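You operate a simulated robot arm through the tools that you are given. There is no shell and no other tool.

You are at the controls of a simulated robot arm. One attempt, no reset.

## Task
Zero the counter and turn the small pulley till it shows 0.2 m.
Fine: press the white button once; free the brake for the feed, set it again after, then shut the cage door.

Only the result counts: the job must be done as asked and must still hold three seconds after the hand-in. Knocking over, shifting, dropping, spilling or breaking anything else fails it.

## Robot
A 7-joint arm with a two-finger parallel gripper, fixed in place. Base frame: the origin is at the foot of the arm, x ahead of it, y to its left, z up. Units: mm, degrees, N and s.
Its first joint turns from -166.0 to 166.0 degrees. Payload 3.43 kg.
The tool frame sits at the grasp point between the pads (the TCP): z along the fingers, y along the line on which they close. The tips reach 30 mm beyond it. Largest opening 94 mm; finger width 28, thickness 10; the body of the gripper, 50 by 96 mm, starts 55 mm behind the TCP.
Orientation is that of the tool frame in the base frame, as a unit quaternion [w, x, y, z]. With the fingers straight down and closing along the base's y, the tool's x points along the base's -x, its y along +y and its z along -z.

## Interface
- The arm moves only by the tool step_arm. Its argument "series" is a list that holds one entry, the list of rows, each a list of 6 numbers: the shift along the tool's x, y, z in mm, then the turn, a rotation vector about the tool's x, y, z in degrees. In form: [[[tx, ty, tz, wx, wy, wz], ...]]. A call has 1 to 20 rows; each row is the pose to reach, as a shift and turn from the pose commanded when the call began, along the tool's axes at that moment. "jaw" is the closure, from 0 (fully open) to 1 (shut), set as the call begins (left out, the last holds). A row lasts 0.2 s, in which the tool goes at most 50 mm and 8.6 degrees; a call with a longer step from one row to the next is refused whole, and so is a gripper value outside its range. Where a pose cannot be reached the arm comes as near as it can. A force on the tool above 50 N (or 10 N above the force at the start of the call, whichever is more), or a blocked arm, ends the call early, and 0.2 s more pass. Each finger travels about 45 mm/s and halts on what it meets, pressing with about 44 N; the grip force reading is that of the motor and also rises with nothing between the fingers. The clock runs only during rows and for 0.2 s after the last one: add rows that repeat a pose to give the fingers time. The reply holds the time, the measured pose of the TCP, the force on the tool along the base axes, the opening and the grip force, in the units named above and with some noise, with the torque about the TCP (base axes, N m) and any sound that the robot's microphone picked up.
- Cameras (640 x 400 px; columns grow to the right, rows downward): "scene" is fixed at [228.3, -505.9, 1547.5]; the picture's right is [0.92, -0.40, 0.00], its down [-0.15, -0.35, -0.92] and it looks along [0.37, 0.85, -0.38] (base axes); focal length 308 px, centre (320, 200). "wrist" rides on the gripper at [76, 14, -103] in the tool frame; the picture's right is [-0.18, 0.98, 0.00], its down [-0.75, -0.14, -0.64] and it looks along [-0.63, -0.12, 0.77] (tool axes); focal length 243 px, centre (320, 200). There is no depth. A picture from a camera that has moved, and an enlarged one, comes with that camera's place and axes in the base frame and with its lens. The place of the scene camera against the robot may be out by one fixed shift of up to 18 mm in any direction.
- capture(camera): a new picture of that camera. No time passes.
- enlarge(camera, box): a new picture of the part [left, top, right, bottom] of that camera's present view, enlarged. No time passes.
- finish_job(): hands the job in; it is judged then, once.

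Nothing tells you positions but the pictures and the camera data. Unless the task says otherwise, let go and move clear before handing in.

The tools are called after ">>>" by a JSON object that holds its "fn" and its "kwargs". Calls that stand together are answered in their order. step_arm: Moves the arm, as the interface text tells. Its arguments: {"type":"object","properties":{"series":{"type":"array","items":{"type":"array","items":{"type":"array","items":{"type":"number"}}}},"jaw":{"type":"number"}},"required":["series"]} The other tools are called the same way: capture (camera) takes a picture; enlarge (camera, box) takes an enlarged picture of a part of a camera's view; finish_job () hands the job in.

At the start:

```text
clock: 0.0
ee_pos: [338.1, 374.9, 1503.5]
ee_rot: [0.001, 0.0, 1.0, 0.0]
force: [-0.2, -0.9, 0.3]
torque: [0.01, 0.01, -0.01]
grip_width: 94.1
grip_force: 0.2
```

scene: 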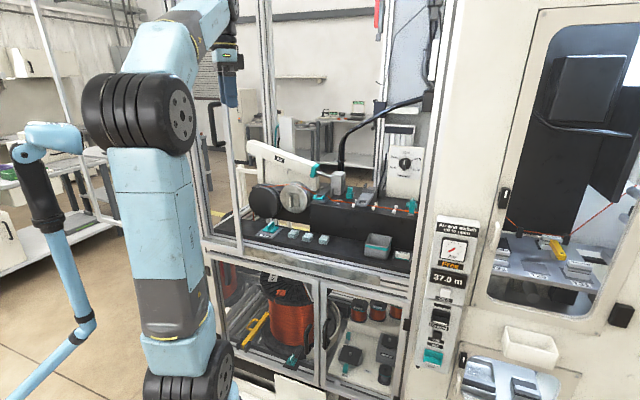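
wrist: 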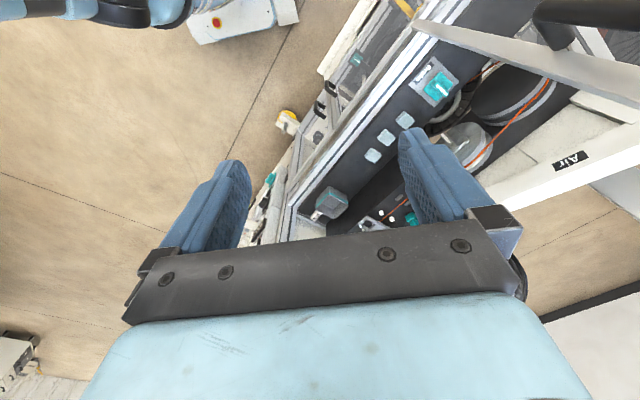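

I see a machine with a counter showing 37.0 m, a row of teal and grey buttons and levers, a cage with a door, and pulleys. I'll enlarge several regions first to identify each part before moving.

>>> {"fn": "enlarge", "kwargs": {"camera": "scene", "box": [220, 120, 440, 270]}}

>>> {"fn": "enlarge", "kwargs": {"camera": "scene", "box": [400, 200, 520, 390]}}

>>> {"fn": "enlarge", "kwargs": {"camera": "scene", "box": [200, 240, 420, 400]}}

>>> {"fn": "enlarge", "kwargs": {"camera": "scene", "box": [440, 180, 640, 400]}}

>>> {"fn": "enlarge", "kwargs": {"camera": "wrist", "box": [240, 0, 640, 250]}}

```text
2.67 times, centred on (330, 195) of scene
camera zoom: at [228.3, -505.9, 1547.5], right [0.92, -0.4, 0.0], down [-0.15, -0.35, -0.92], along [0.37, 0.85, -0.38], focal length 822 px, centre (293, 213)
```

zoom: 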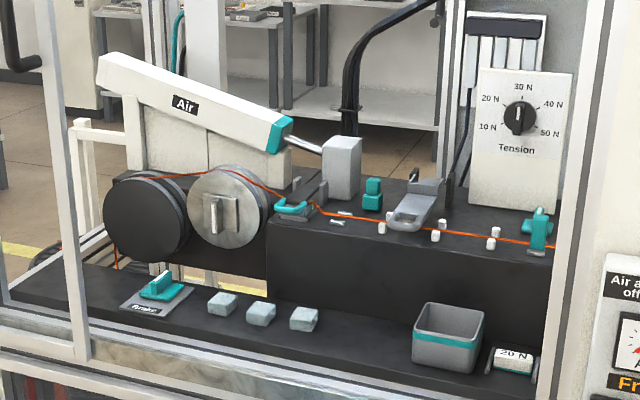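

```text
2.11 times, centred on (460, 295) of scene
camera zoom: at [228.3, -505.9, 1547.5], right [0.92, -0.4, 0.0], down [-0.15, -0.35, -0.92], along [0.37, 0.85, -0.38], focal length 649 px, centre (25, 0)
```

zoom: 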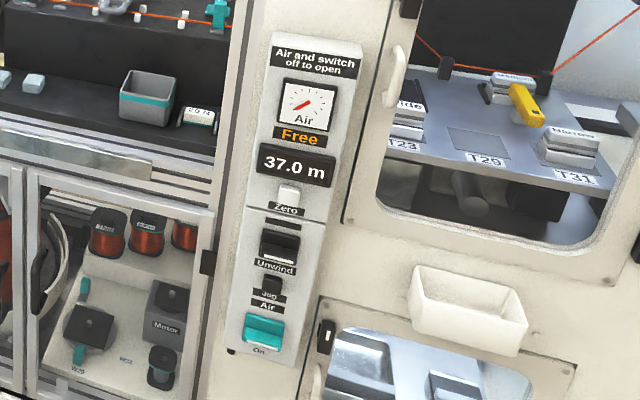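

```text
2.50 times, centred on (310, 320) of scene
camera zoom: at [228.3, -505.9, 1547.5], right [0.92, -0.4, 0.0], down [-0.15, -0.35, -0.92], along [0.37, 0.85, -0.38], focal length 771 px, centre (345, -100)
```

zoom: 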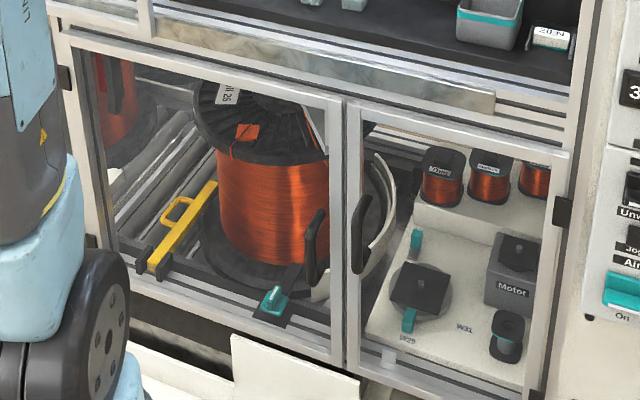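

```text
1.82 times, centred on (540, 290) of scene
camera zoom: at [228.3, -505.9, 1547.5], right [0.92, -0.4, 0.0], down [-0.15, -0.35, -0.92], along [0.37, 0.85, -0.38], focal length 560 px, centre (-80, 36)
```

zoom: 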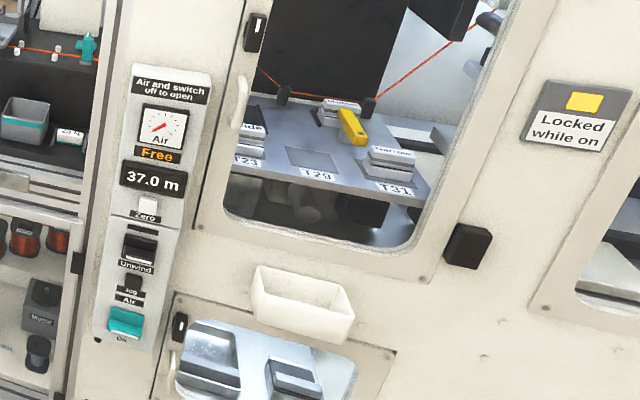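

```text
1.60 times, centred on (440, 125) of wrist
camera zoom: at [261.0, 388.9, 1605.9], right [0.18, 0.98, 0.0], down [0.75, -0.14, 0.64], along [0.63, -0.12, -0.77], focal length 388 px, centre (128, 320)
```

zoom: 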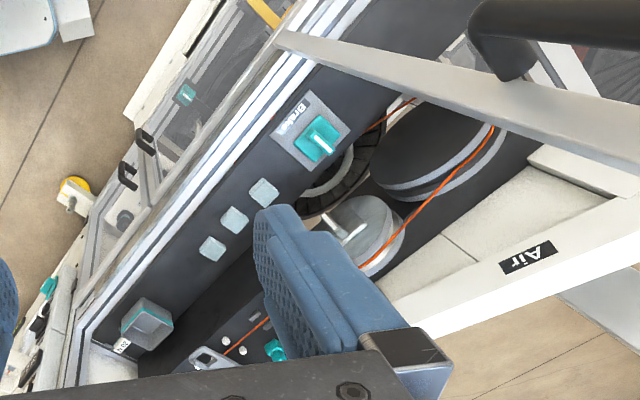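

The machine's front face seems to run diagonally, along about [0.7, -0.7, 0], and faces the robot. The brake is roughly at [497, 660, 930]. I'll turn the tool toward horizontal, facing the machine, so the wrist camera can survey it.

>>> {"fn": "step_arm", "kwargs": {"series": [[[0, 0, 0, -5.6, 2.32, 5.6], [0, 0, 0, -11.2, 4.64, 11.2], [0, 0, 0, -16.8, 6.97, 16.8], [0, 0, 0, -22.4, 9.29, 22.4], [0, 0, 0, -28.0, 11.61, 28.0], [0, 0, 0, -33.6, 13.93, 33.6], [0, 0, 0, -39.2, 16.26, 39.2], [0, 0, 0, -44.8, 18.58, 44.8], [0, 0, 0, -50.4, 20.9, 50.4]]]}}

```text
clock: 2.0
ee_pos: [337.8, 375.0, 1504.8]
ee_rot: [-0.171, 0.411, 0.796, 0.411]
force: [1.0, 0.1, -0.1]
torque: [0.03, 0.03, -0.01]
grip_width: 94.0
grip_force: 0.1
```

>>> {"fn": "capture", "kwargs": {"camera": "scene"}}

>>> {"fn": "capture", "kwargs": {"camera": "wrist"}}

```text
taken
```

scene: 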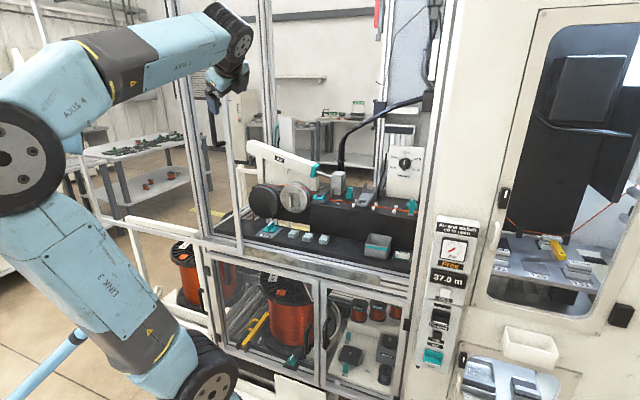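

```text
taken
camera wrist: at [296.5, 337.2, 1619.6], right [0.89, 0.23, 0.39], down [0.3, -0.94, -0.14], along [0.34, 0.25, -0.91], focal length 243 px, centre (320, 200)
```

wrist: 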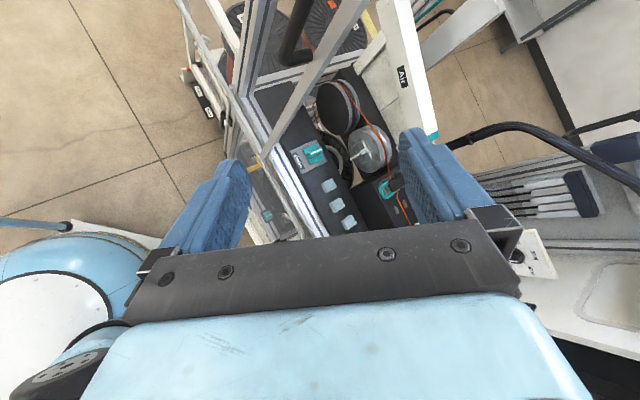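

The arm moved cleanly and the elbow is clear of the machine. I'll finish the rotation to horizontal.

>>> {"fn": "step_arm", "kwargs": {"series": [[[0, 0, 0, -5.6, 2.32, 5.6], [0, 0, 0, -11.2, 4.64, 11.2], [0, 0, 0, -16.8, 6.97, 16.8], [0, 0, 0, -22.4, 9.29, 22.4], [0, 0, 0, -28.0, 11.61, 28.0], [0, 0, 0, -33.6, 13.93, 33.6], [0, 0, 0, -39.2, 16.26, 39.2], [0, 0, 0, -44.8, 18.58, 44.8], [0, 0, 0, -50.4, 20.9, 50.4]]]}}

```text
clock: 4.0
ee_pos: [338.4, 374.2, 1504.7]
ee_rot: [-0.272, 0.653, 0.27, 0.653]
force: [0.8, -1.2, 0.4]
torque: [0.01, -0.02, 0.05]
grip_width: 94.1
grip_force: 0.1
```

>>> {"fn": "capture", "kwargs": {"camera": "scene"}}

>>> {"fn": "capture", "kwargs": {"camera": "wrist"}}

```text
taken
```

scene: 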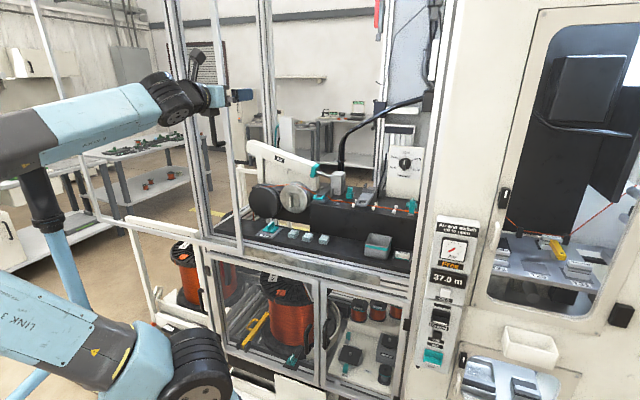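

```text
taken
camera wrist: at [275.2, 291.2, 1579.8], right [0.69, -0.69, -0.19], down [-0.55, -0.35, -0.75], along [0.46, 0.63, -0.63], focal length 243 px, centre (320, 200)
```

wrist: 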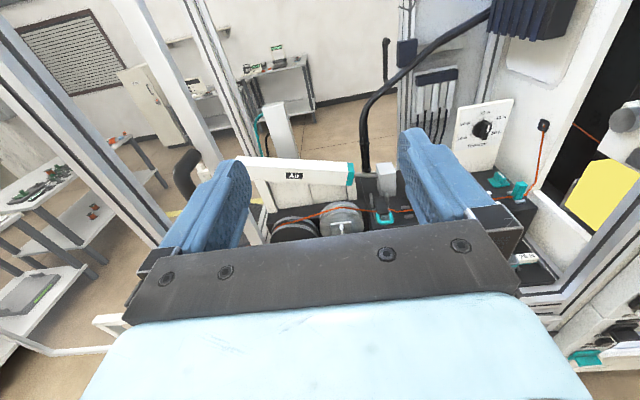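

The tool is now horizontal and facing the machine. I'll enlarge the cage-door area and the panel from both cameras to understand the door.

>>> {"fn": "enlarge", "kwargs": {"camera": "scene", "box": [150, 0, 290, 270]}}

>>> {"fn": "enlarge", "kwargs": {"camera": "scene", "box": [230, 60, 300, 105]}}

>>> {"fn": "enlarge", "kwargs": {"camera": "wrist", "box": [0, 0, 320, 200]}}

>>> {"fn": "enlarge", "kwargs": {"camera": "wrist", "box": [320, 0, 640, 400]}}

>>> {"fn": "enlarge", "kwargs": {"camera": "scene", "box": [235, 170, 335, 250]}}

>>> {"fn": "enlarge", "kwargs": {"camera": "scene", "box": [415, 210, 495, 310]}}

```text
1.48 times, centred on (220, 135) of scene
camera zoom: at [228.3, -505.9, 1547.5], right [0.92, -0.4, 0.0], down [-0.15, -0.35, -0.92], along [0.37, 0.85, -0.38], focal length 457 px, centre (468, 296)
```

zoom: 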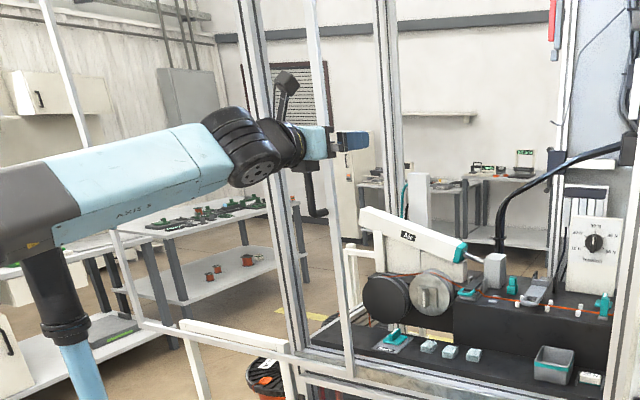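

```text
8.89 times, centred on (265, 82) of scene
camera zoom: at [228.3, -505.9, 1547.5], right [0.92, -0.4, 0.0], down [-0.15, -0.35, -0.92], along [0.37, 0.85, -0.38], focal length 2740 px, centre (809, 1244)
```

zoom: 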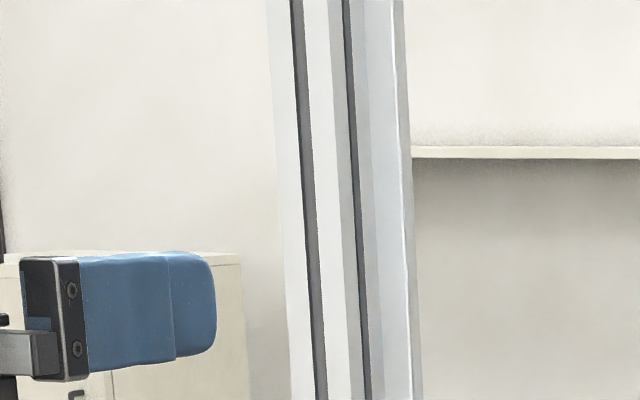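

```text
2.00 times, centred on (160, 100) of wrist
camera zoom: at [275.2, 291.2, 1579.8], right [0.69, -0.69, -0.19], down [-0.55, -0.35, -0.75], along [0.46, 0.63, -0.63], focal length 485 px, centre (640, 400)
```

zoom: 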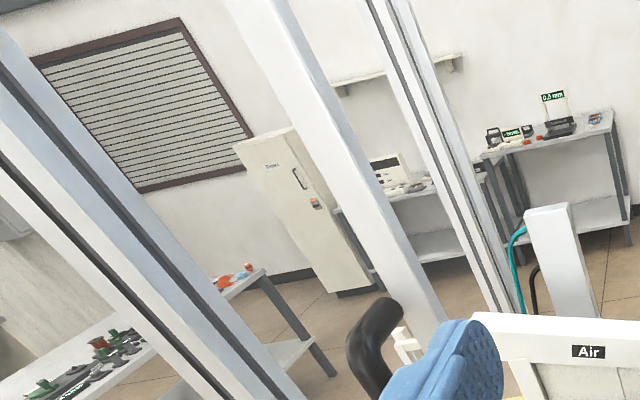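

```text
1.00 times, centred on (480, 200) of wrist (not enlarged: the box is as wide or as high as the picture)
camera zoom: at [275.2, 291.2, 1579.8], right [0.69, -0.69, -0.19], down [-0.55, -0.35, -0.75], along [0.46, 0.63, -0.63], focal length 243 px, centre (160, 200)
```

zoom: 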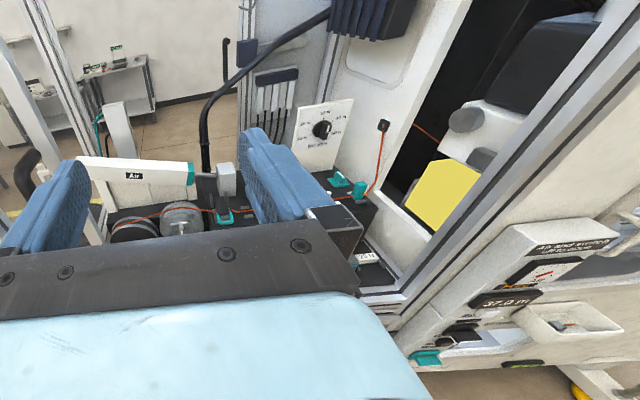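

```text
5.00 times, centred on (285, 210) of scene
camera zoom: at [228.3, -505.9, 1547.5], right [0.92, -0.4, 0.0], down [-0.15, -0.35, -0.92], along [0.37, 0.85, -0.38], focal length 1541 px, centre (495, 150)
```

zoom: 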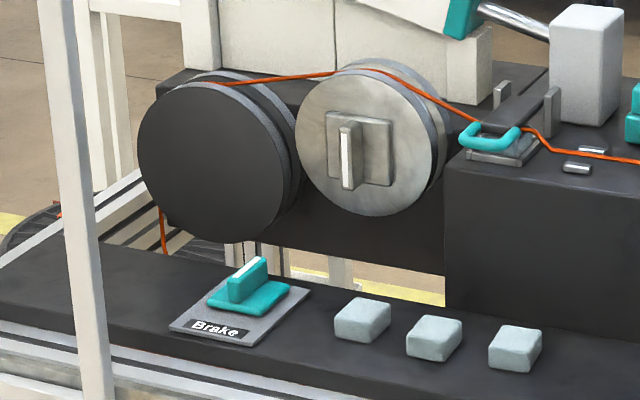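

```text
4.00 times, centred on (455, 260) of scene
camera zoom: at [228.3, -505.9, 1547.5], right [0.92, -0.4, 0.0], down [-0.15, -0.35, -0.92], along [0.37, 0.85, -0.38], focal length 1233 px, centre (-220, -40)
```

zoom: 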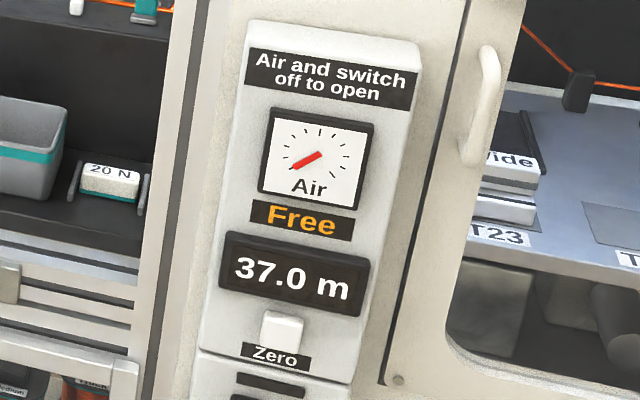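

The small silver pulley has a square boss with a T-bar facing front. The brake lever sits on the shelf, and the cage frame has a handle on a white upright. I'll lower the tool and pull it back for a closer look.

>>> {"fn": "step_arm", "kwargs": {"series": [[[-40, 12, -10, 0, 0, 0], [-80, 24, -20, 0, 0, 0], [-120, 36, -30, 0, 0, 0], [-160, 48, -40, 0, 0, 0], [-200, 60, -50, 0, 0, 0], [-240, 72, -60, 0, 0, 0], [-280, 84, -70, 0, 0, 0], [-320, 96, -80, 0, 0, 0]]]}}

```text
clock: 5.8
ee_pos: [368.1, 314.1, 1303.8]
ee_rot: [-0.272, 0.653, 0.272, 0.653]
force: [-0.6, -0.1, 1.0]
torque: [-0.03, 0.0, 0.0]
grip_width: 94.0
grip_force: 0.1
out of reach, approached as far as the arm can: row 5, 6, 7, 8
```

The arm stopped at z≈1304 because it is folded too close to the base. I'll look from here.

>>> {"fn": "capture", "kwargs": {"camera": "wrist"}}

>>> {"fn": "capture", "kwargs": {"camera": "scene"}}

```text
taken
camera wrist: at [304.8, 230.3, 1381.4], right [0.7, -0.69, -0.18], down [-0.55, -0.36, -0.75], along [0.46, 0.63, -0.63], focal length 243 px, centre (320, 200)
```

wrist: 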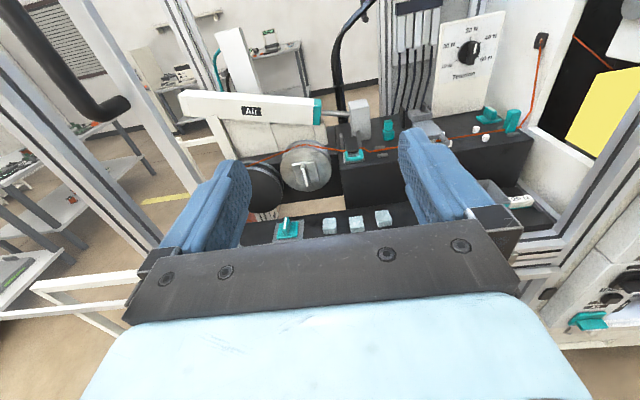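

```text
taken
```

scene: 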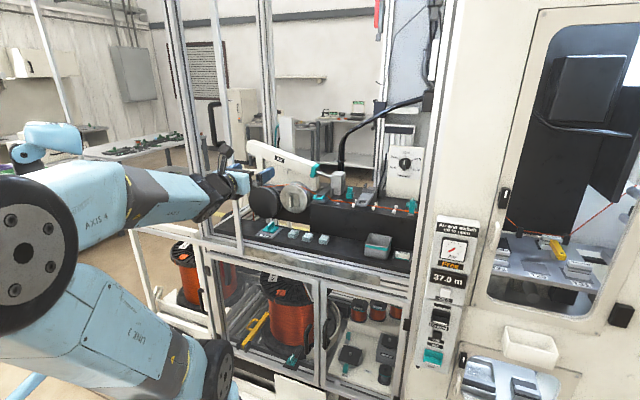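

The cage door looks like a frame that slid left along the front rail; its handle is at about [330, 608, 1326]. I'll move outward and down in small steps so the wrist camera can see the shelf, pulley and brake clearly.

>>> {"fn": "step_arm", "kwargs": {"series": [[[0, 0, 40, 0, 0, 0], [0, 0, 80, 0, 0, 0]]]}}

```text
clock: 6.4
ee_pos: [425.5, 368.0, 1305.6]
ee_rot: [-0.271, 0.653, 0.271, 0.653]
force: [-0.4, -0.4, 0.2]
torque: [-0.03, 0.03, 0.01]
grip_width: 93.8
grip_force: 0.0
```

>>> {"fn": "step_arm", "kwargs": {"series": [[[-40, 0, 5, 0, 0, 0], [-80, 0, 10, 0, 0, 0], [-120, 0, 15, 0, 0, 0], [-160, 0, 20, 0, 0, 0]]]}}

```text
clock: 7.4
ee_pos: [459.8, 416.9, 1168.4]
ee_rot: [-0.272, 0.653, 0.271, 0.653]
force: [-0.2, -0.5, 0.6]
torque: [-0.02, 0.01, 0.02]
grip_width: 94.3
grip_force: 0.2
out of reach, approached as far as the arm can: row 2, 3, 4
```

>>> {"fn": "capture", "kwargs": {"camera": "wrist"}}

>>> {"fn": "enlarge", "kwargs": {"camera": "wrist", "box": [220, 20, 420, 145]}}

>>> {"fn": "capture", "kwargs": {"camera": "scene"}}

```text
taken
camera wrist: at [396.7, 333.8, 1242.8], right [0.7, -0.69, -0.18], down [-0.55, -0.35, -0.75], along [0.46, 0.63, -0.63], focal length 243 px, centre (320, 200)
```

wrist: 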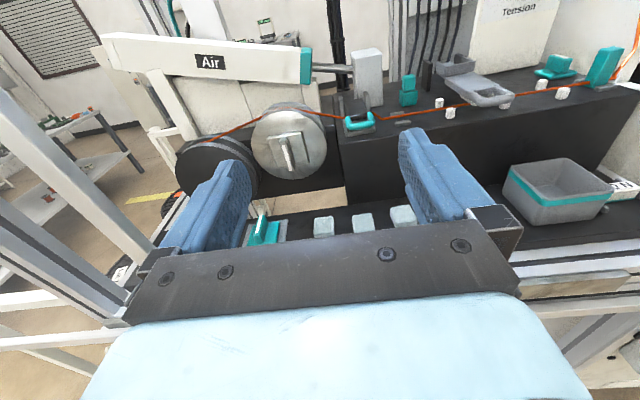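

```text
3.20 times, centred on (320, 82) of wrist
camera zoom: at [396.7, 333.8, 1242.8], right [0.7, -0.69, -0.18], down [-0.55, -0.35, -0.75], along [0.46, 0.63, -0.63], focal length 776 px, centre (320, 576)
```

zoom: 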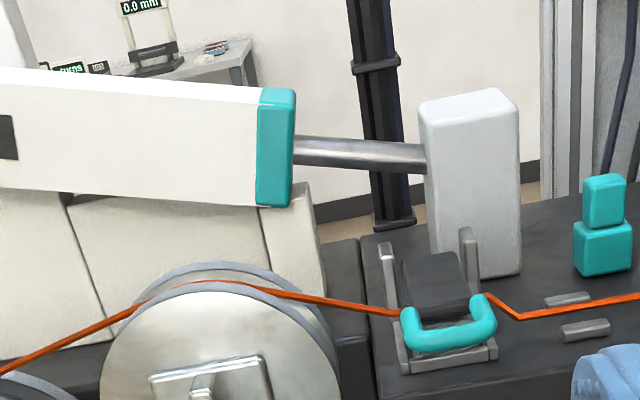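

```text
taken
```

scene: 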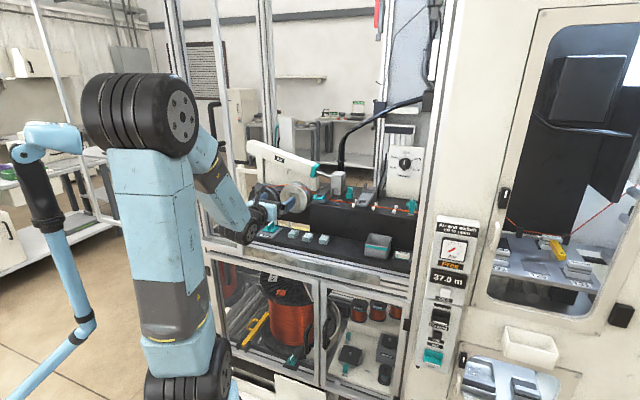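

I can now place the main parts in machine axes, where a runs along the front and b runs into the machine. The pulley boss is at a≈-65, b≈950, z≈1022, and the brake lever is at a≈-106, b≈800, z≈970. Next I'll move right to look at the counter panel.

>>> {"fn": "step_arm", "kwargs": {"series": [[[0, 40, -10, 0, 0, 0], [0, 80, -20, 0, 0, 0], [0, 120, -30, 0, 0, 0], [0, 160, -40, 0, 0, 0], [0, 200, -50, 0, 0, 0], [0, 240, -60, 0, 0, 0], [0, 280, -70, 0, 0, 0], [0, 320, -80, 0, 0, 0], [0, 360, -90, 0, 0, 0], [0, 400, -100, 0, 0, 0]]]}}

```text
clock: 9.6
ee_pos: [671.2, 64.5, 1167.3]
ee_rot: [-0.271, 0.653, 0.272, 0.653]
force: [-0.1, 0.4, -0.3]
torque: [0.02, -0.02, -0.05]
grip_width: 93.8
grip_force: 0.0
out of reach, approached as far as the arm can: row 1, 2, 3, 4, 5, 6, 7
```

>>> {"fn": "capture", "kwargs": {"camera": "wrist"}}

>>> {"fn": "capture", "kwargs": {"camera": "scene"}}

```text
taken
camera wrist: at [608.3, -17.8, 1243.0], right [0.7, -0.69, -0.18], down [-0.55, -0.36, -0.75], along [0.46, 0.63, -0.63], focal length 243 px, centre (320, 200)
```

wrist: 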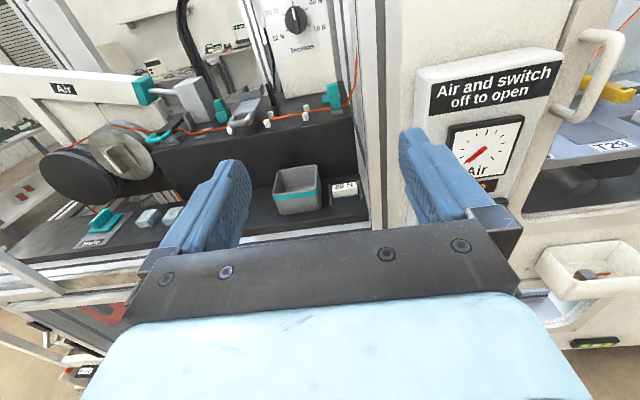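

```text
taken
```

scene: 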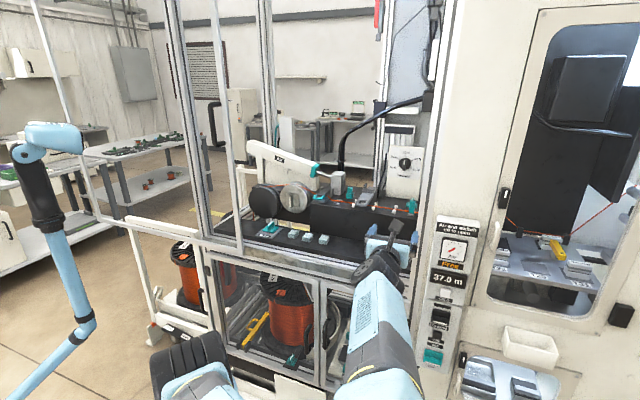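

The counter panel is on the right, with the gauge at about a=596, b=659, z=1085. The Zero button should be near z≈935. I'll move over and down, staying about 70 mm off the panel.

>>> {"fn": "step_arm", "kwargs": {"series": [[[-20, 28, 3, 0, 0, 0], [-40, 56, 6, 0, 0, 0], [-60, 84, 9, 0, 0, 0], [-80, 112, 12, 0, 0, 0], [-100, 140, 15, 0, 0, 0], [-130, 167, 18, 0, 0, 0], [-167, 167, 20, 0, 0, 0]]], "jaw": 1}}

```text
clock: 11.2
ee_pos: [806.6, -44.3, 999.3]
ee_rot: [-0.317, 0.679, 0.206, 0.63]
force: [-0.9, 0.5, 0.2]
torque: [-0.09, -0.04, -0.1]
grip_width: 0.0
grip_force: 33.0
out of reach, approached as far as the arm can: row 6
```

>>> {"fn": "step_arm", "kwargs": {"series": [[[0, 0, 0, 0, 0, 0]]]}}

>>> {"fn": "capture", "kwargs": {"camera": "wrist"}}

>>> {"fn": "capture", "kwargs": {"camera": "scene"}}

```text
clock: 11.6
ee_pos: [803.2, -40.5, 1000.7]
ee_rot: [-0.269, 0.654, 0.269, 0.654]
force: [-0.9, 0.0, 0.6]
torque: [-0.01, 0.03, 0.0]
grip_width: 0.0
grip_force: 32.6
```

```text
taken
camera wrist: at [740.3, -123.1, 1075.9], right [0.69, -0.7, -0.18], down [-0.55, -0.35, -0.75], along [0.46, 0.63, -0.63], focal length 243 px, centre (320, 200)
```

wrist: 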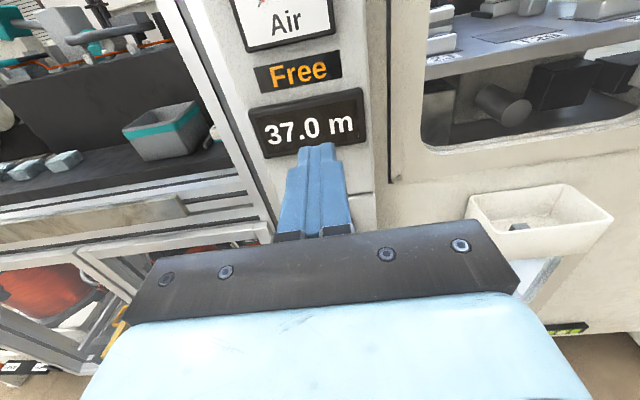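

```text
taken
```

scene: 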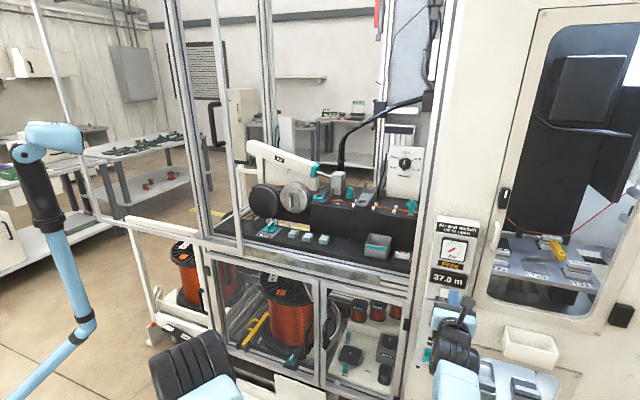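

The panel plane is at b≈641, with the display centre at a≈583.5, z≈991. That puts the Zero button about 50 mm below the display. I'll line up the closed fingertips with it, still about 65 mm short.

>>> {"fn": "step_arm", "kwargs": {"series": [[[-30, -6.5, 0, 0, 0, 0], [-59, -13, 0, 0, 0, 0], [-59, -13, 0, 0, 0, 0]]]}}

>>> {"fn": "enlarge", "kwargs": {"camera": "wrist", "box": [220, 40, 420, 240]}}

>>> {"fn": "enlarge", "kwargs": {"camera": "scene", "box": [415, 250, 495, 330]}}

```text
clock: 12.4
ee_pos: [794.5, -32.1, 940.5]
ee_rot: [-0.27, 0.653, 0.271, 0.654]
force: [0.1, 0.2, -0.1]
torque: [-0.02, 0.02, 0.02]
grip_width: 0.1
grip_force: 33.1
```

```text
2.00 times, centred on (320, 140) of wrist
camera zoom: at [731.4, -114.1, 1016.9], right [0.7, -0.69, -0.18], down [-0.55, -0.36, -0.75], along [0.46, 0.63, -0.63], focal length 485 px, centre (320, 320)
```

zoom: 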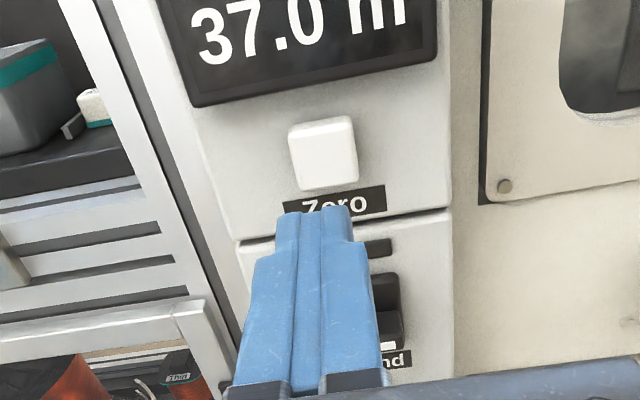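

```text
5.00 times, centred on (455, 290) of scene
camera zoom: at [228.3, -505.9, 1547.5], right [0.92, -0.4, 0.0], down [-0.15, -0.35, -0.92], along [0.37, 0.85, -0.38], focal length 1541 px, centre (-355, -250)
```

zoom: 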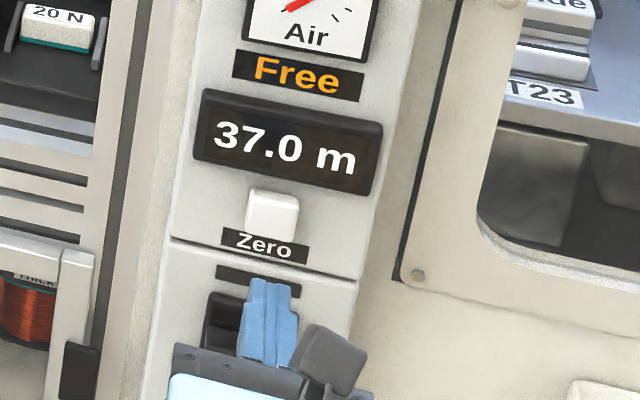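

The button centre works out at a≈585.5, z≈944, with its face at b≈630. I'll approach to just short of it, then press gently.

>>> {"fn": "step_arm", "kwargs": {"series": [[[3, 1, 15, 0, 0, 0], [3, 1, 30, 0, 0, 0], [3, 1, 42, 0, 0, 0], [3, 1, 50, 0, 0, 0], [3, 1, 50, 0, 0, 0]]]}}

>>> {"fn": "enlarge", "kwargs": {"camera": "wrist", "box": [220, 40, 420, 240]}}

>>> {"fn": "enlarge", "kwargs": {"camera": "scene", "box": [415, 250, 495, 330]}}

```text
clock: 13.6
ee_pos: [830.6, 4.2, 944.4]
ee_rot: [-0.271, 0.654, 0.271, 0.653]
force: [-0.8, 0.5, 0.4]
torque: [0.04, -0.01, -0.04]
grip_width: 0.1
grip_force: 33.3
```

```text
2.00 times, centred on (320, 140) of wrist
camera zoom: at [767.5, -79.0, 1019.5], right [0.7, -0.69, -0.18], down [-0.55, -0.35, -0.75], along [0.46, 0.63, -0.63], focal length 485 px, centre (320, 320)
```

zoom: 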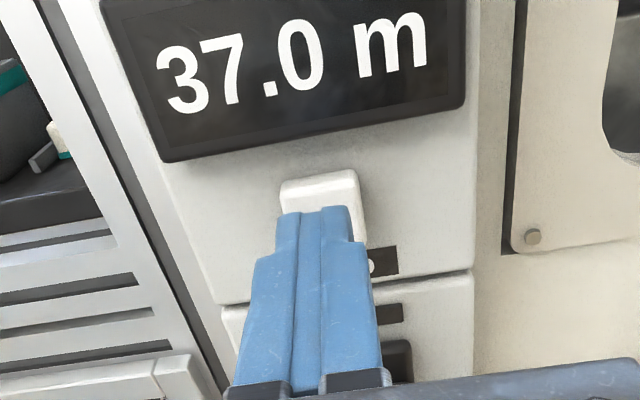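

```text
5.00 times, centred on (455, 290) of scene
camera zoom: at [228.3, -505.9, 1547.5], right [0.92, -0.4, 0.0], down [-0.15, -0.35, -0.92], along [0.37, 0.85, -0.38], focal length 1541 px, centre (-355, -250)
```

zoom: 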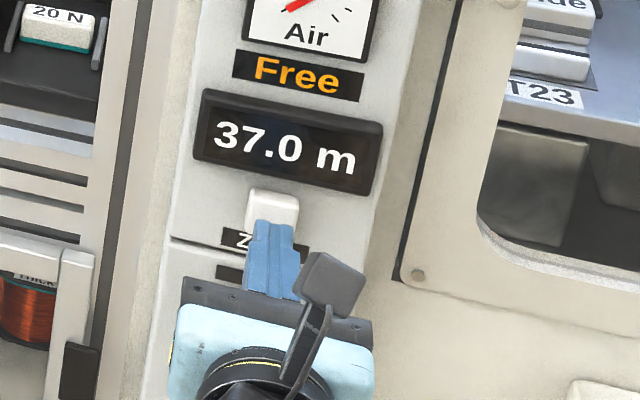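

The alignment looks right, so I'll advance in 2 mm rows to press the button.

>>> {"fn": "step_arm", "kwargs": {"series": [[[0, 0, 2, 0, 0, 0], [0, 0, 4, 0, 0, 0], [0, 0, 6, 0, 0, 0], [0, 0, 8, 0, 0, 0], [0, 0, 10, 0, 0, 0], [0, 0, 12, 0, 0, 0]]]}}

```text
clock: 15.0
ee_pos: [839.2, 13.2, 944.1]
ee_rot: [-0.271, 0.654, 0.27, 0.653]
force: [-0.3, -0.1, 0.6]
torque: [-0.02, 0.01, 0.01]
grip_width: 0.0
grip_force: 32.6
```

>>> {"fn": "enlarge", "kwargs": {"camera": "wrist", "box": [220, 40, 420, 240]}}

>>> {"fn": "enlarge", "kwargs": {"camera": "scene", "box": [435, 270, 475, 310]}}

```text
2.00 times, centred on (320, 140) of wrist
camera zoom: at [776.0, -69.9, 1020.1], right [0.7, -0.69, -0.18], down [-0.55, -0.35, -0.75], along [0.46, 0.63, -0.63], focal length 485 px, centre (320, 320)
```

zoom: 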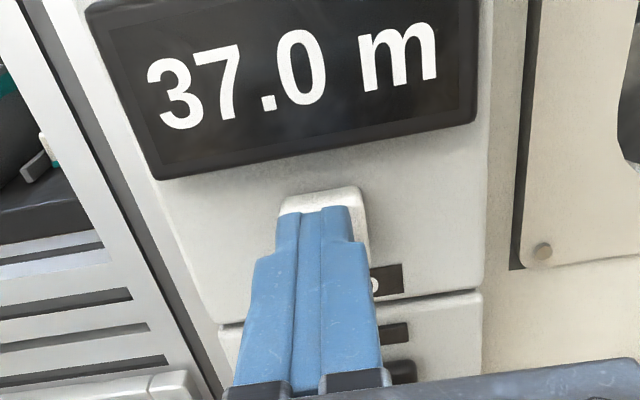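

```text
10.00 times, centred on (455, 290) of scene
camera zoom: at [228.3, -505.9, 1547.5], right [0.92, -0.4, 0.0], down [-0.15, -0.35, -0.92], along [0.37, 0.85, -0.38], focal length 3083 px, centre (-1030, -700)
```

zoom: 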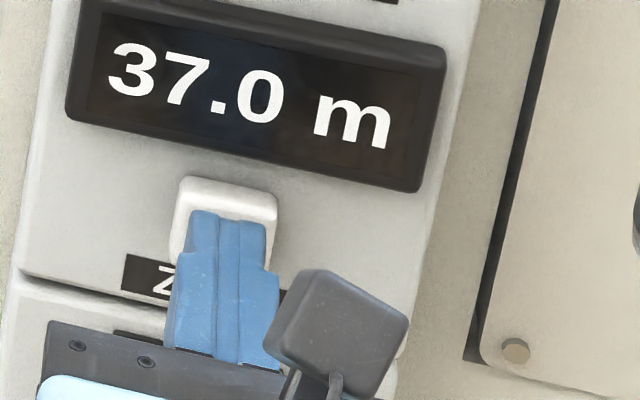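

>>> {"fn": "step_arm", "kwargs": {"series": [[[0, 2, 2, 0, 0, 0], [0, 2, 4, 0, 0, 0], [0, 2, 6, 0, 0, 0], [0, 2, 8, 0, 0, 0], [0, 2, 10, 0, 0, 0]]]}}

>>> {"fn": "enlarge", "kwargs": {"camera": "scene", "box": [435, 270, 475, 310]}}

```text
clock: 16.2
ee_pos: [847.9, 18.6, 943.6]
ee_rot: [-0.272, 0.653, 0.272, 0.652]
force: [-1.8, 0.8, 0.1]
torque: [-0.01, 0.03, 0.01]
grip_width: 0.1
grip_force: 32.8
```

```text
10.00 times, centred on (455, 290) of scene
camera zoom: at [228.3, -505.9, 1547.5], right [0.92, -0.4, 0.0], down [-0.15, -0.35, -0.92], along [0.37, 0.85, -0.38], focal length 3083 px, centre (-1030, -700)
```

zoom: 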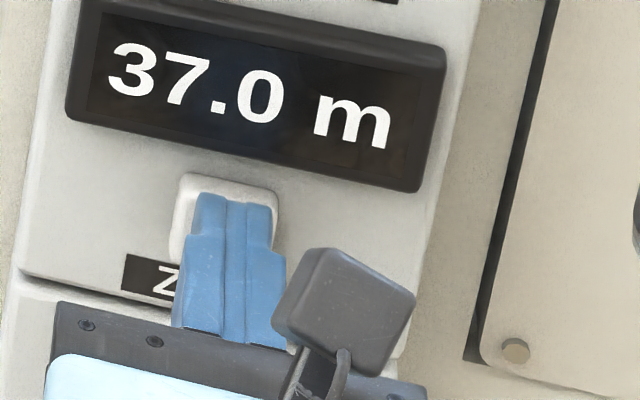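

>>> {"fn": "step_arm", "kwargs": {"series": [[[0, 0, 1.5, 0, 0, 0], [0, 0, 3, 0, 0, 0], [0, 0, 4.5, 0, 0, 0], [0, 0, 6, 0, 0, 0]]]}}

>>> {"fn": "enlarge", "kwargs": {"camera": "scene", "box": [435, 270, 475, 310]}}

```text
clock: 17.2
ee_pos: [850.5, 21.8, 944.2]
ee_rot: [-0.271, 0.654, 0.271, 0.653]
force: [-7.7, -4.2, -0.9]
torque: [-0.06, 0.04, 0.08]
grip_width: 0.0
grip_force: 32.9
heard: click
```

```text
10.00 times, centred on (455, 290) of scene
camera zoom: at [228.3, -505.9, 1547.5], right [0.92, -0.4, 0.0], down [-0.15, -0.35, -0.92], along [0.37, 0.85, -0.38], focal length 3083 px, centre (-1030, -700)
```

zoom: 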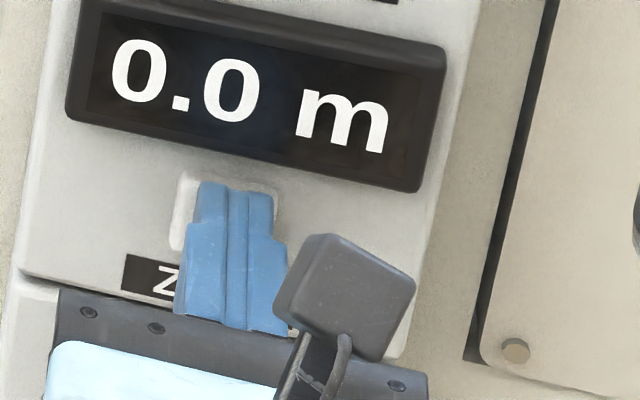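

The button clicked and the counter reads 0.0 m. I'll back straight off.

>>> {"fn": "step_arm", "kwargs": {"series": [[[0, 0, -20, 0, 0, 0], [0, 0, -50, 0, 0, 0], [0, 0, -90, 0, 0, 0], [20, -20, -100, 0, 0, 0]]]}}

>>> {"fn": "enlarge", "kwargs": {"camera": "scene", "box": [415, 230, 495, 310]}}

```text
clock: 18.2
ee_pos: [767.2, -34.5, 965.3]
ee_rot: [-0.271, 0.653, 0.272, 0.653]
force: [-0.1, 0.4, 0.2]
torque: [0.0, 0.0, 0.02]
grip_width: 0.0
grip_force: 32.9
```

```text
5.00 times, centred on (455, 270) of scene
camera zoom: at [228.3, -505.9, 1547.5], right [0.92, -0.4, 0.0], down [-0.15, -0.35, -0.92], along [0.37, 0.85, -0.38], focal length 1541 px, centre (-355, -150)
```

zoom: 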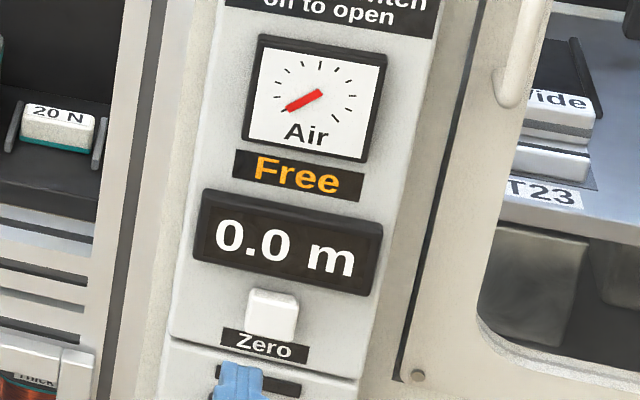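

The counter is zeroed. Next I'll lift and traverse left to look closely at the brake lever and pulley.

>>> {"fn": "step_arm", "kwargs": {"series": [[[41, 0, 0, 0, 0, 0], [82, 0, 0, 0, 0, 0], [123, 0, 0, 0, 0, 0], [164, 0, 0, 0, 0, 0], [205, 0, 0, 0, 0, 0], [205, -42, 8, 0, 0, 0], [205, -84, 16, 0, 0, 0], [205, -126, 24, 0, 0, 0], [205, -168, 32, 0, 0, 0], [205, -210, 40, 0, 0, 0], [205, -252, 48, 0, 0, 0], [205, -294, 56, 0, 0, 0], [205, -336, 64, 0, 0, 0], [205, -378, 72, 0, 0, 0], [205, -420, 80, 0, 0, 0], [205, -462, 88, 0, 0, 0], [205, -504, 96, 0, 0, 0], [205, -546, 104, 0, 0, 0], [205, -588, 112, 0, 0, 0], [205, -620, 120, 0, 0, 0]]]}}

>>> {"fn": "capture", "kwargs": {"camera": "wrist"}}

>>> {"fn": "capture", "kwargs": {"camera": "scene"}}

```text
clock: 22.6
ee_pos: [460.8, 455.1, 1185.8]
ee_rot: [-0.367, 0.704, 0.171, 0.584]
force: [0.5, 0.0, 0.3]
torque: [0.01, -0.04, 0.06]
grip_width: 0.2
grip_force: 32.8
out of reach, approached as far as the arm can: row 12, 13, 14, 15, 16, 17
stopped in row 20: the arm was blocked; the commanded pose is now the measured one
```

```text
taken
camera wrist: at [417.2, 357.2, 1259.7], right [0.61, -0.63, -0.49], down [-0.74, -0.22, -0.64], along [0.29, 0.75, -0.6], focal length 243 px, centre (320, 200)
```

wrist: 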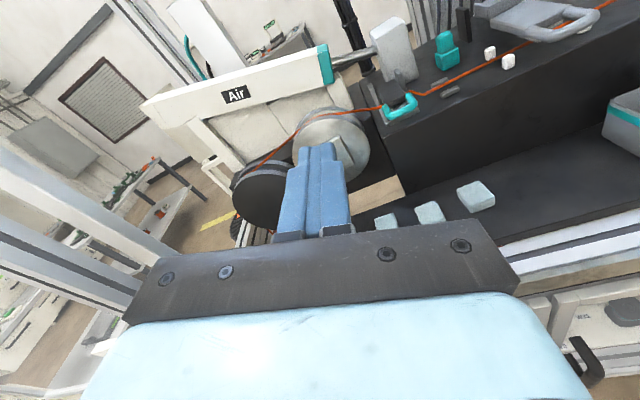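

```text
taken
```

scene: 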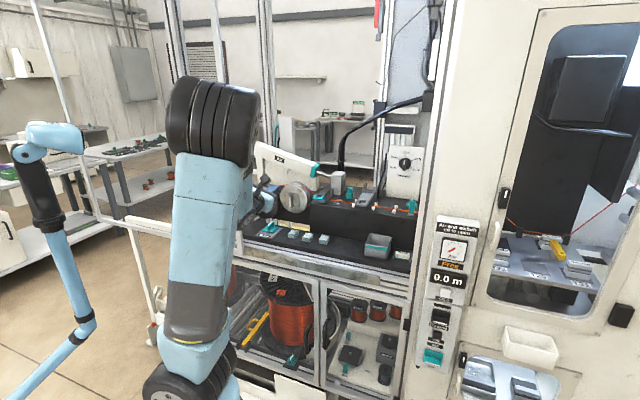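

The arm reported a block with no force on the tool, and the tool rolled about 18°. This is likely the fold-in limit near the base, since several rows were out of reach. I'll check the door and then correct the roll in place.

>>> {"fn": "enlarge", "kwargs": {"camera": "scene", "box": [140, 50, 300, 270]}}

>>> {"fn": "step_arm", "kwargs": {"series": [[[0, 0, 5, -0.1, 1.0, -6.2], [0, 0, 5, -0.2, 2.0, -12.4], [0, 0, 5, -0.26, 2.9, -18.5], [0, 0, 5, -0.26, 2.9, -18.5]]]}}

>>> {"fn": "capture", "kwargs": {"camera": "scene"}}

>>> {"fn": "capture", "kwargs": {"camera": "wrist"}}

```text
1.82 times, centred on (220, 160) of scene
camera zoom: at [228.3, -505.9, 1547.5], right [0.92, -0.4, 0.0], down [-0.15, -0.35, -0.92], along [0.37, 0.85, -0.38], focal length 560 px, centre (502, 273)
```

zoom: 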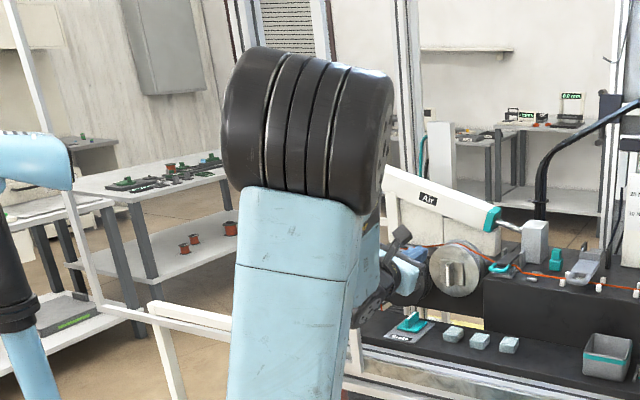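

```text
clock: 23.6
ee_pos: [461.1, 458.8, 1188.0]
ee_rot: [-0.271, 0.653, 0.273, 0.653]
force: [0.8, 0.0, -0.3]
torque: [0.04, 0.0, -0.01]
grip_width: 0.0
grip_force: 32.9
```

```text
taken
```

scene: 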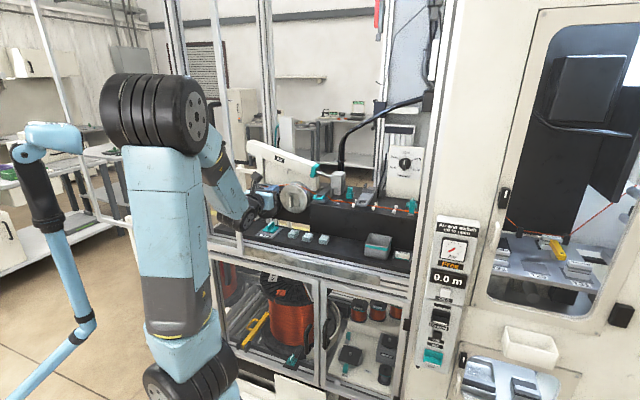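

```text
taken
camera wrist: at [398.7, 376.4, 1262.9], right [0.7, -0.69, -0.18], down [-0.55, -0.36, -0.75], along [0.46, 0.63, -0.63], focal length 243 px, centre (320, 200)
```

wrist: 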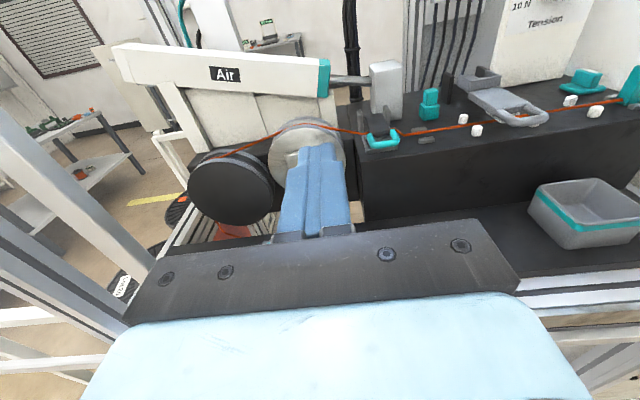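

The roll is corrected and the elbow moved clear, so that was only self-motion of the arm. I'll lower so the brake lever comes into view beside the fingers.

>>> {"fn": "step_arm", "kwargs": {"series": [[[-30, 0, 4, 0, 0, 0], [-60, 0, 8, 0, 0, 0], [-90, 0, 12, 0, 0, 0], [-120, 0, 16, 0, 0, 0], [-140, 0, 20, 0, 0, 0], [-140, 0, 20, 0, 0, 0]]]}}

>>> {"fn": "capture", "kwargs": {"camera": "wrist"}}

>>> {"fn": "enlarge", "kwargs": {"camera": "wrist", "box": [160, 90, 320, 250]}}

```text
clock: 25.0
ee_pos: [476.5, 472.7, 1047.8]
ee_rot: [-0.27, 0.653, 0.271, 0.653]
force: [0.6, 0.1, 0.3]
torque: [0.0, 0.0, 0.04]
grip_width: 0.0
grip_force: 33.1
```

```text
taken
camera wrist: at [413.6, 389.9, 1123.3], right [0.7, -0.69, -0.18], down [-0.55, -0.36, -0.75], along [0.46, 0.63, -0.63], focal length 243 px, centre (320, 200)
```

wrist: 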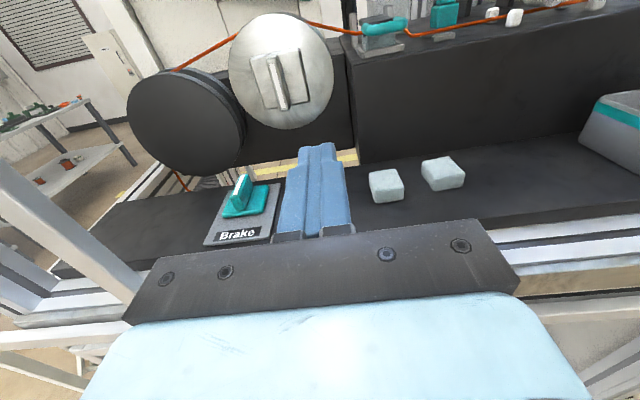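

```text
2.50 times, centred on (240, 170) of wrist
camera zoom: at [413.6, 389.9, 1123.3], right [0.7, -0.69, -0.18], down [-0.55, -0.36, -0.75], along [0.46, 0.63, -0.63], focal length 606 px, centre (520, 275)
```

zoom: 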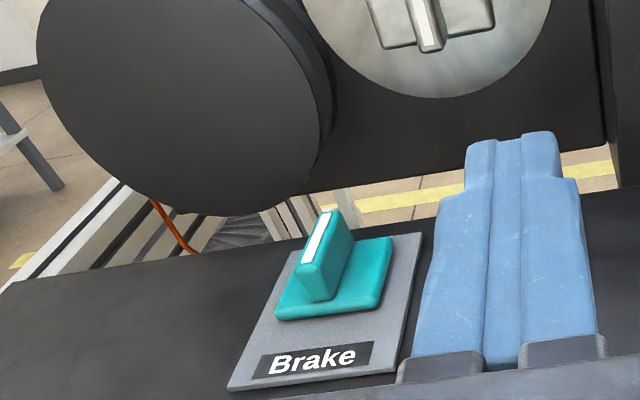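

I now have a clear view. The brake is a teal finned knob with a white pointer on top, and the pulley carries a similar fin. I'll take zooms from here and from a second position to triangulate both precisely.

>>> {"fn": "enlarge", "kwargs": {"camera": "wrist", "box": [200, 0, 360, 140]}}

>>> {"fn": "step_arm", "kwargs": {"series": [[[0, 25, 0, 0, 0, 0], [0, 50, 0, 0, 0, 0], [0, 75, 0, 0, 0, 0], [0, 100, 0, 0, 0, 0], [0, 120, 0, 0, 0, 0], [0, 120, 0, 0, 0, 0]]]}}

>>> {"fn": "enlarge", "kwargs": {"camera": "wrist", "box": [80, 0, 240, 140]}}

>>> {"fn": "enlarge", "kwargs": {"camera": "wrist", "box": [40, 90, 200, 250]}}

>>> {"fn": "capture", "kwargs": {"camera": "wrist"}}

```text
2.86 times, centred on (280, 70) of wrist
camera zoom: at [413.6, 389.9, 1123.3], right [0.7, -0.69, -0.18], down [-0.55, -0.36, -0.75], along [0.46, 0.63, -0.63], focal length 693 px, centre (434, 571)
```

zoom: 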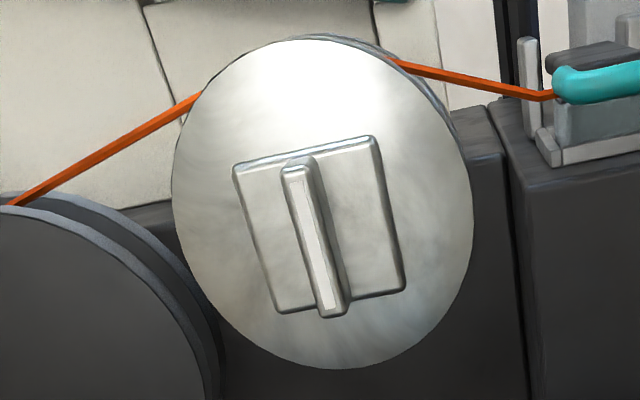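

```text
clock: 26.4
ee_pos: [561.0, 388.2, 1048.1]
ee_rot: [-0.271, 0.653, 0.272, 0.653]
force: [0.0, -0.3, -0.1]
torque: [-0.03, 0.0, 0.01]
grip_width: 0.0
grip_force: 33.0
```

```text
2.86 times, centred on (160, 70) of wrist
camera zoom: at [498.3, 305.1, 1123.8], right [0.7, -0.69, -0.18], down [-0.55, -0.36, -0.75], along [0.46, 0.63, -0.63], focal length 693 px, centre (777, 571)
```

zoom: 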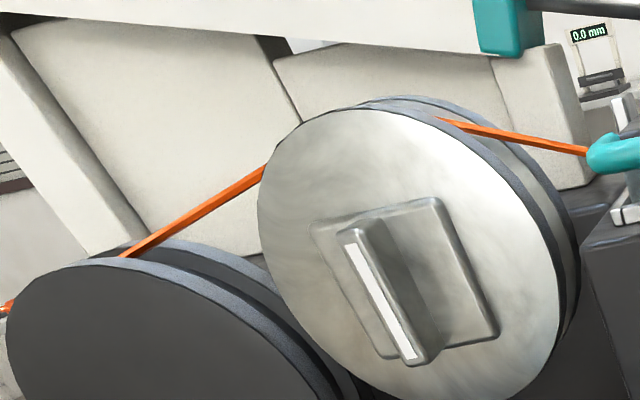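

```text
2.50 times, centred on (120, 170) of wrist
camera zoom: at [498.3, 305.1, 1123.8], right [0.7, -0.69, -0.18], down [-0.55, -0.36, -0.75], along [0.46, 0.63, -0.63], focal length 606 px, centre (820, 275)
```

zoom: 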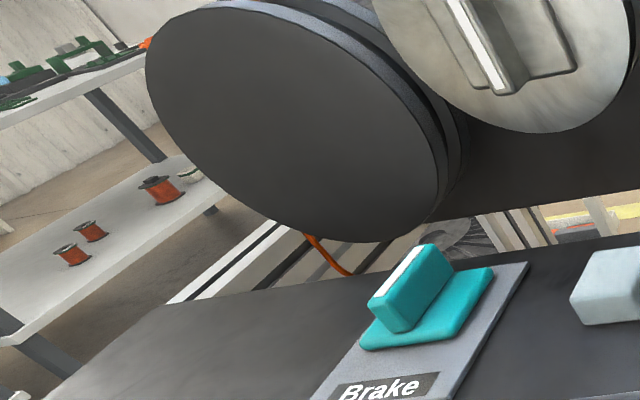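

```text
taken
camera wrist: at [498.3, 305.1, 1123.8], right [0.7, -0.69, -0.18], down [-0.55, -0.36, -0.75], along [0.46, 0.63, -0.63], focal length 243 px, centre (320, 200)
```

wrist: 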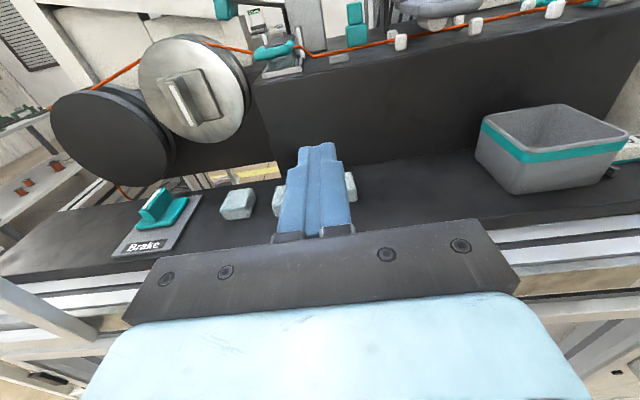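

Triangulating from the two views puts the pulley fin vertical, centred at a≈-45, b≈864, z≈1055. The brake fin is centred at a≈-113, b≈811, with its top at z≈967 and aligned along b. The door's right post is near a≈-170, b≈692. To turn the brake I want the tool pointing down with the camera on the robot side, so I'll back off to open space and reorient there.

>>> {"fn": "step_arm", "kwargs": {"series": [[[40, -12, -10, 0, 0, 0], [80, -24, -20, 0, 0, 0], [120, -36, -30, 0, 0, 0], [160, -48, -40, 0, 0, 0], [202, -62, -50, 0, 0, 0], [202, -62, -50, 0, 0, 0]]]}}

```text
clock: 27.8
ee_pos: [482.4, 397.6, 1250.5]
ee_rot: [-0.27, 0.653, 0.272, 0.654]
force: [-1.2, 0.2, 0.2]
torque: [-0.02, 0.0, -0.08]
grip_width: 0.0
grip_force: 33.1
```

>>> {"fn": "step_arm", "kwargs": {"series": [[[0, 0, 0, 5.94, 0, -5.94], [0, 0, 0, 11.88, 0, -11.88], [0, 0, 0, 17.82, 0, -17.82], [0, 0, 0, 23.76, 0, -23.76], [0, 0, 0, 29.7, 0, -29.7], [0, 0, 0, 35.64, 0, -35.64], [0, 0, 0, 41.58, 0, -41.58], [0, 0, 0, 47.52, 0, -47.52], [0, 0, 0, 53.46, 0, -53.46], [0, 0, 0, 59.4, 0, -59.4], [0, 0, 0, 63.64, 0, -63.64], [0, 0, 0, 63.64, 0, -63.64]]], "jaw": 0.5}}

>>> {"fn": "capture", "kwargs": {"camera": "scene"}}

```text
clock: 30.4
ee_pos: [481.8, 397.1, 1249.3]
ee_rot: [-0.191, 0.19, 0.846, 0.461]
force: [0.4, 0.5, -0.3]
torque: [0.02, 0.03, -0.01]
grip_width: 47.1
grip_force: 0.0
```

```text
taken
```

scene: 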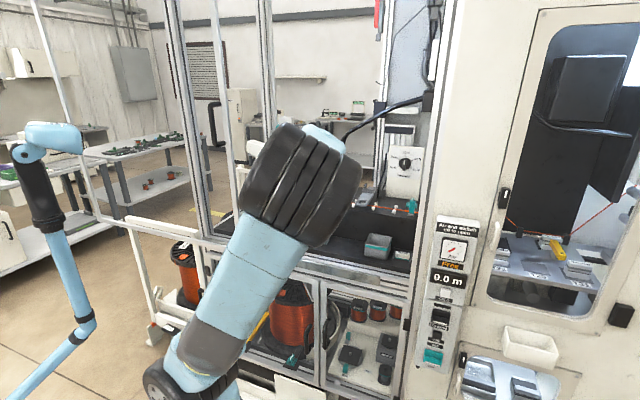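

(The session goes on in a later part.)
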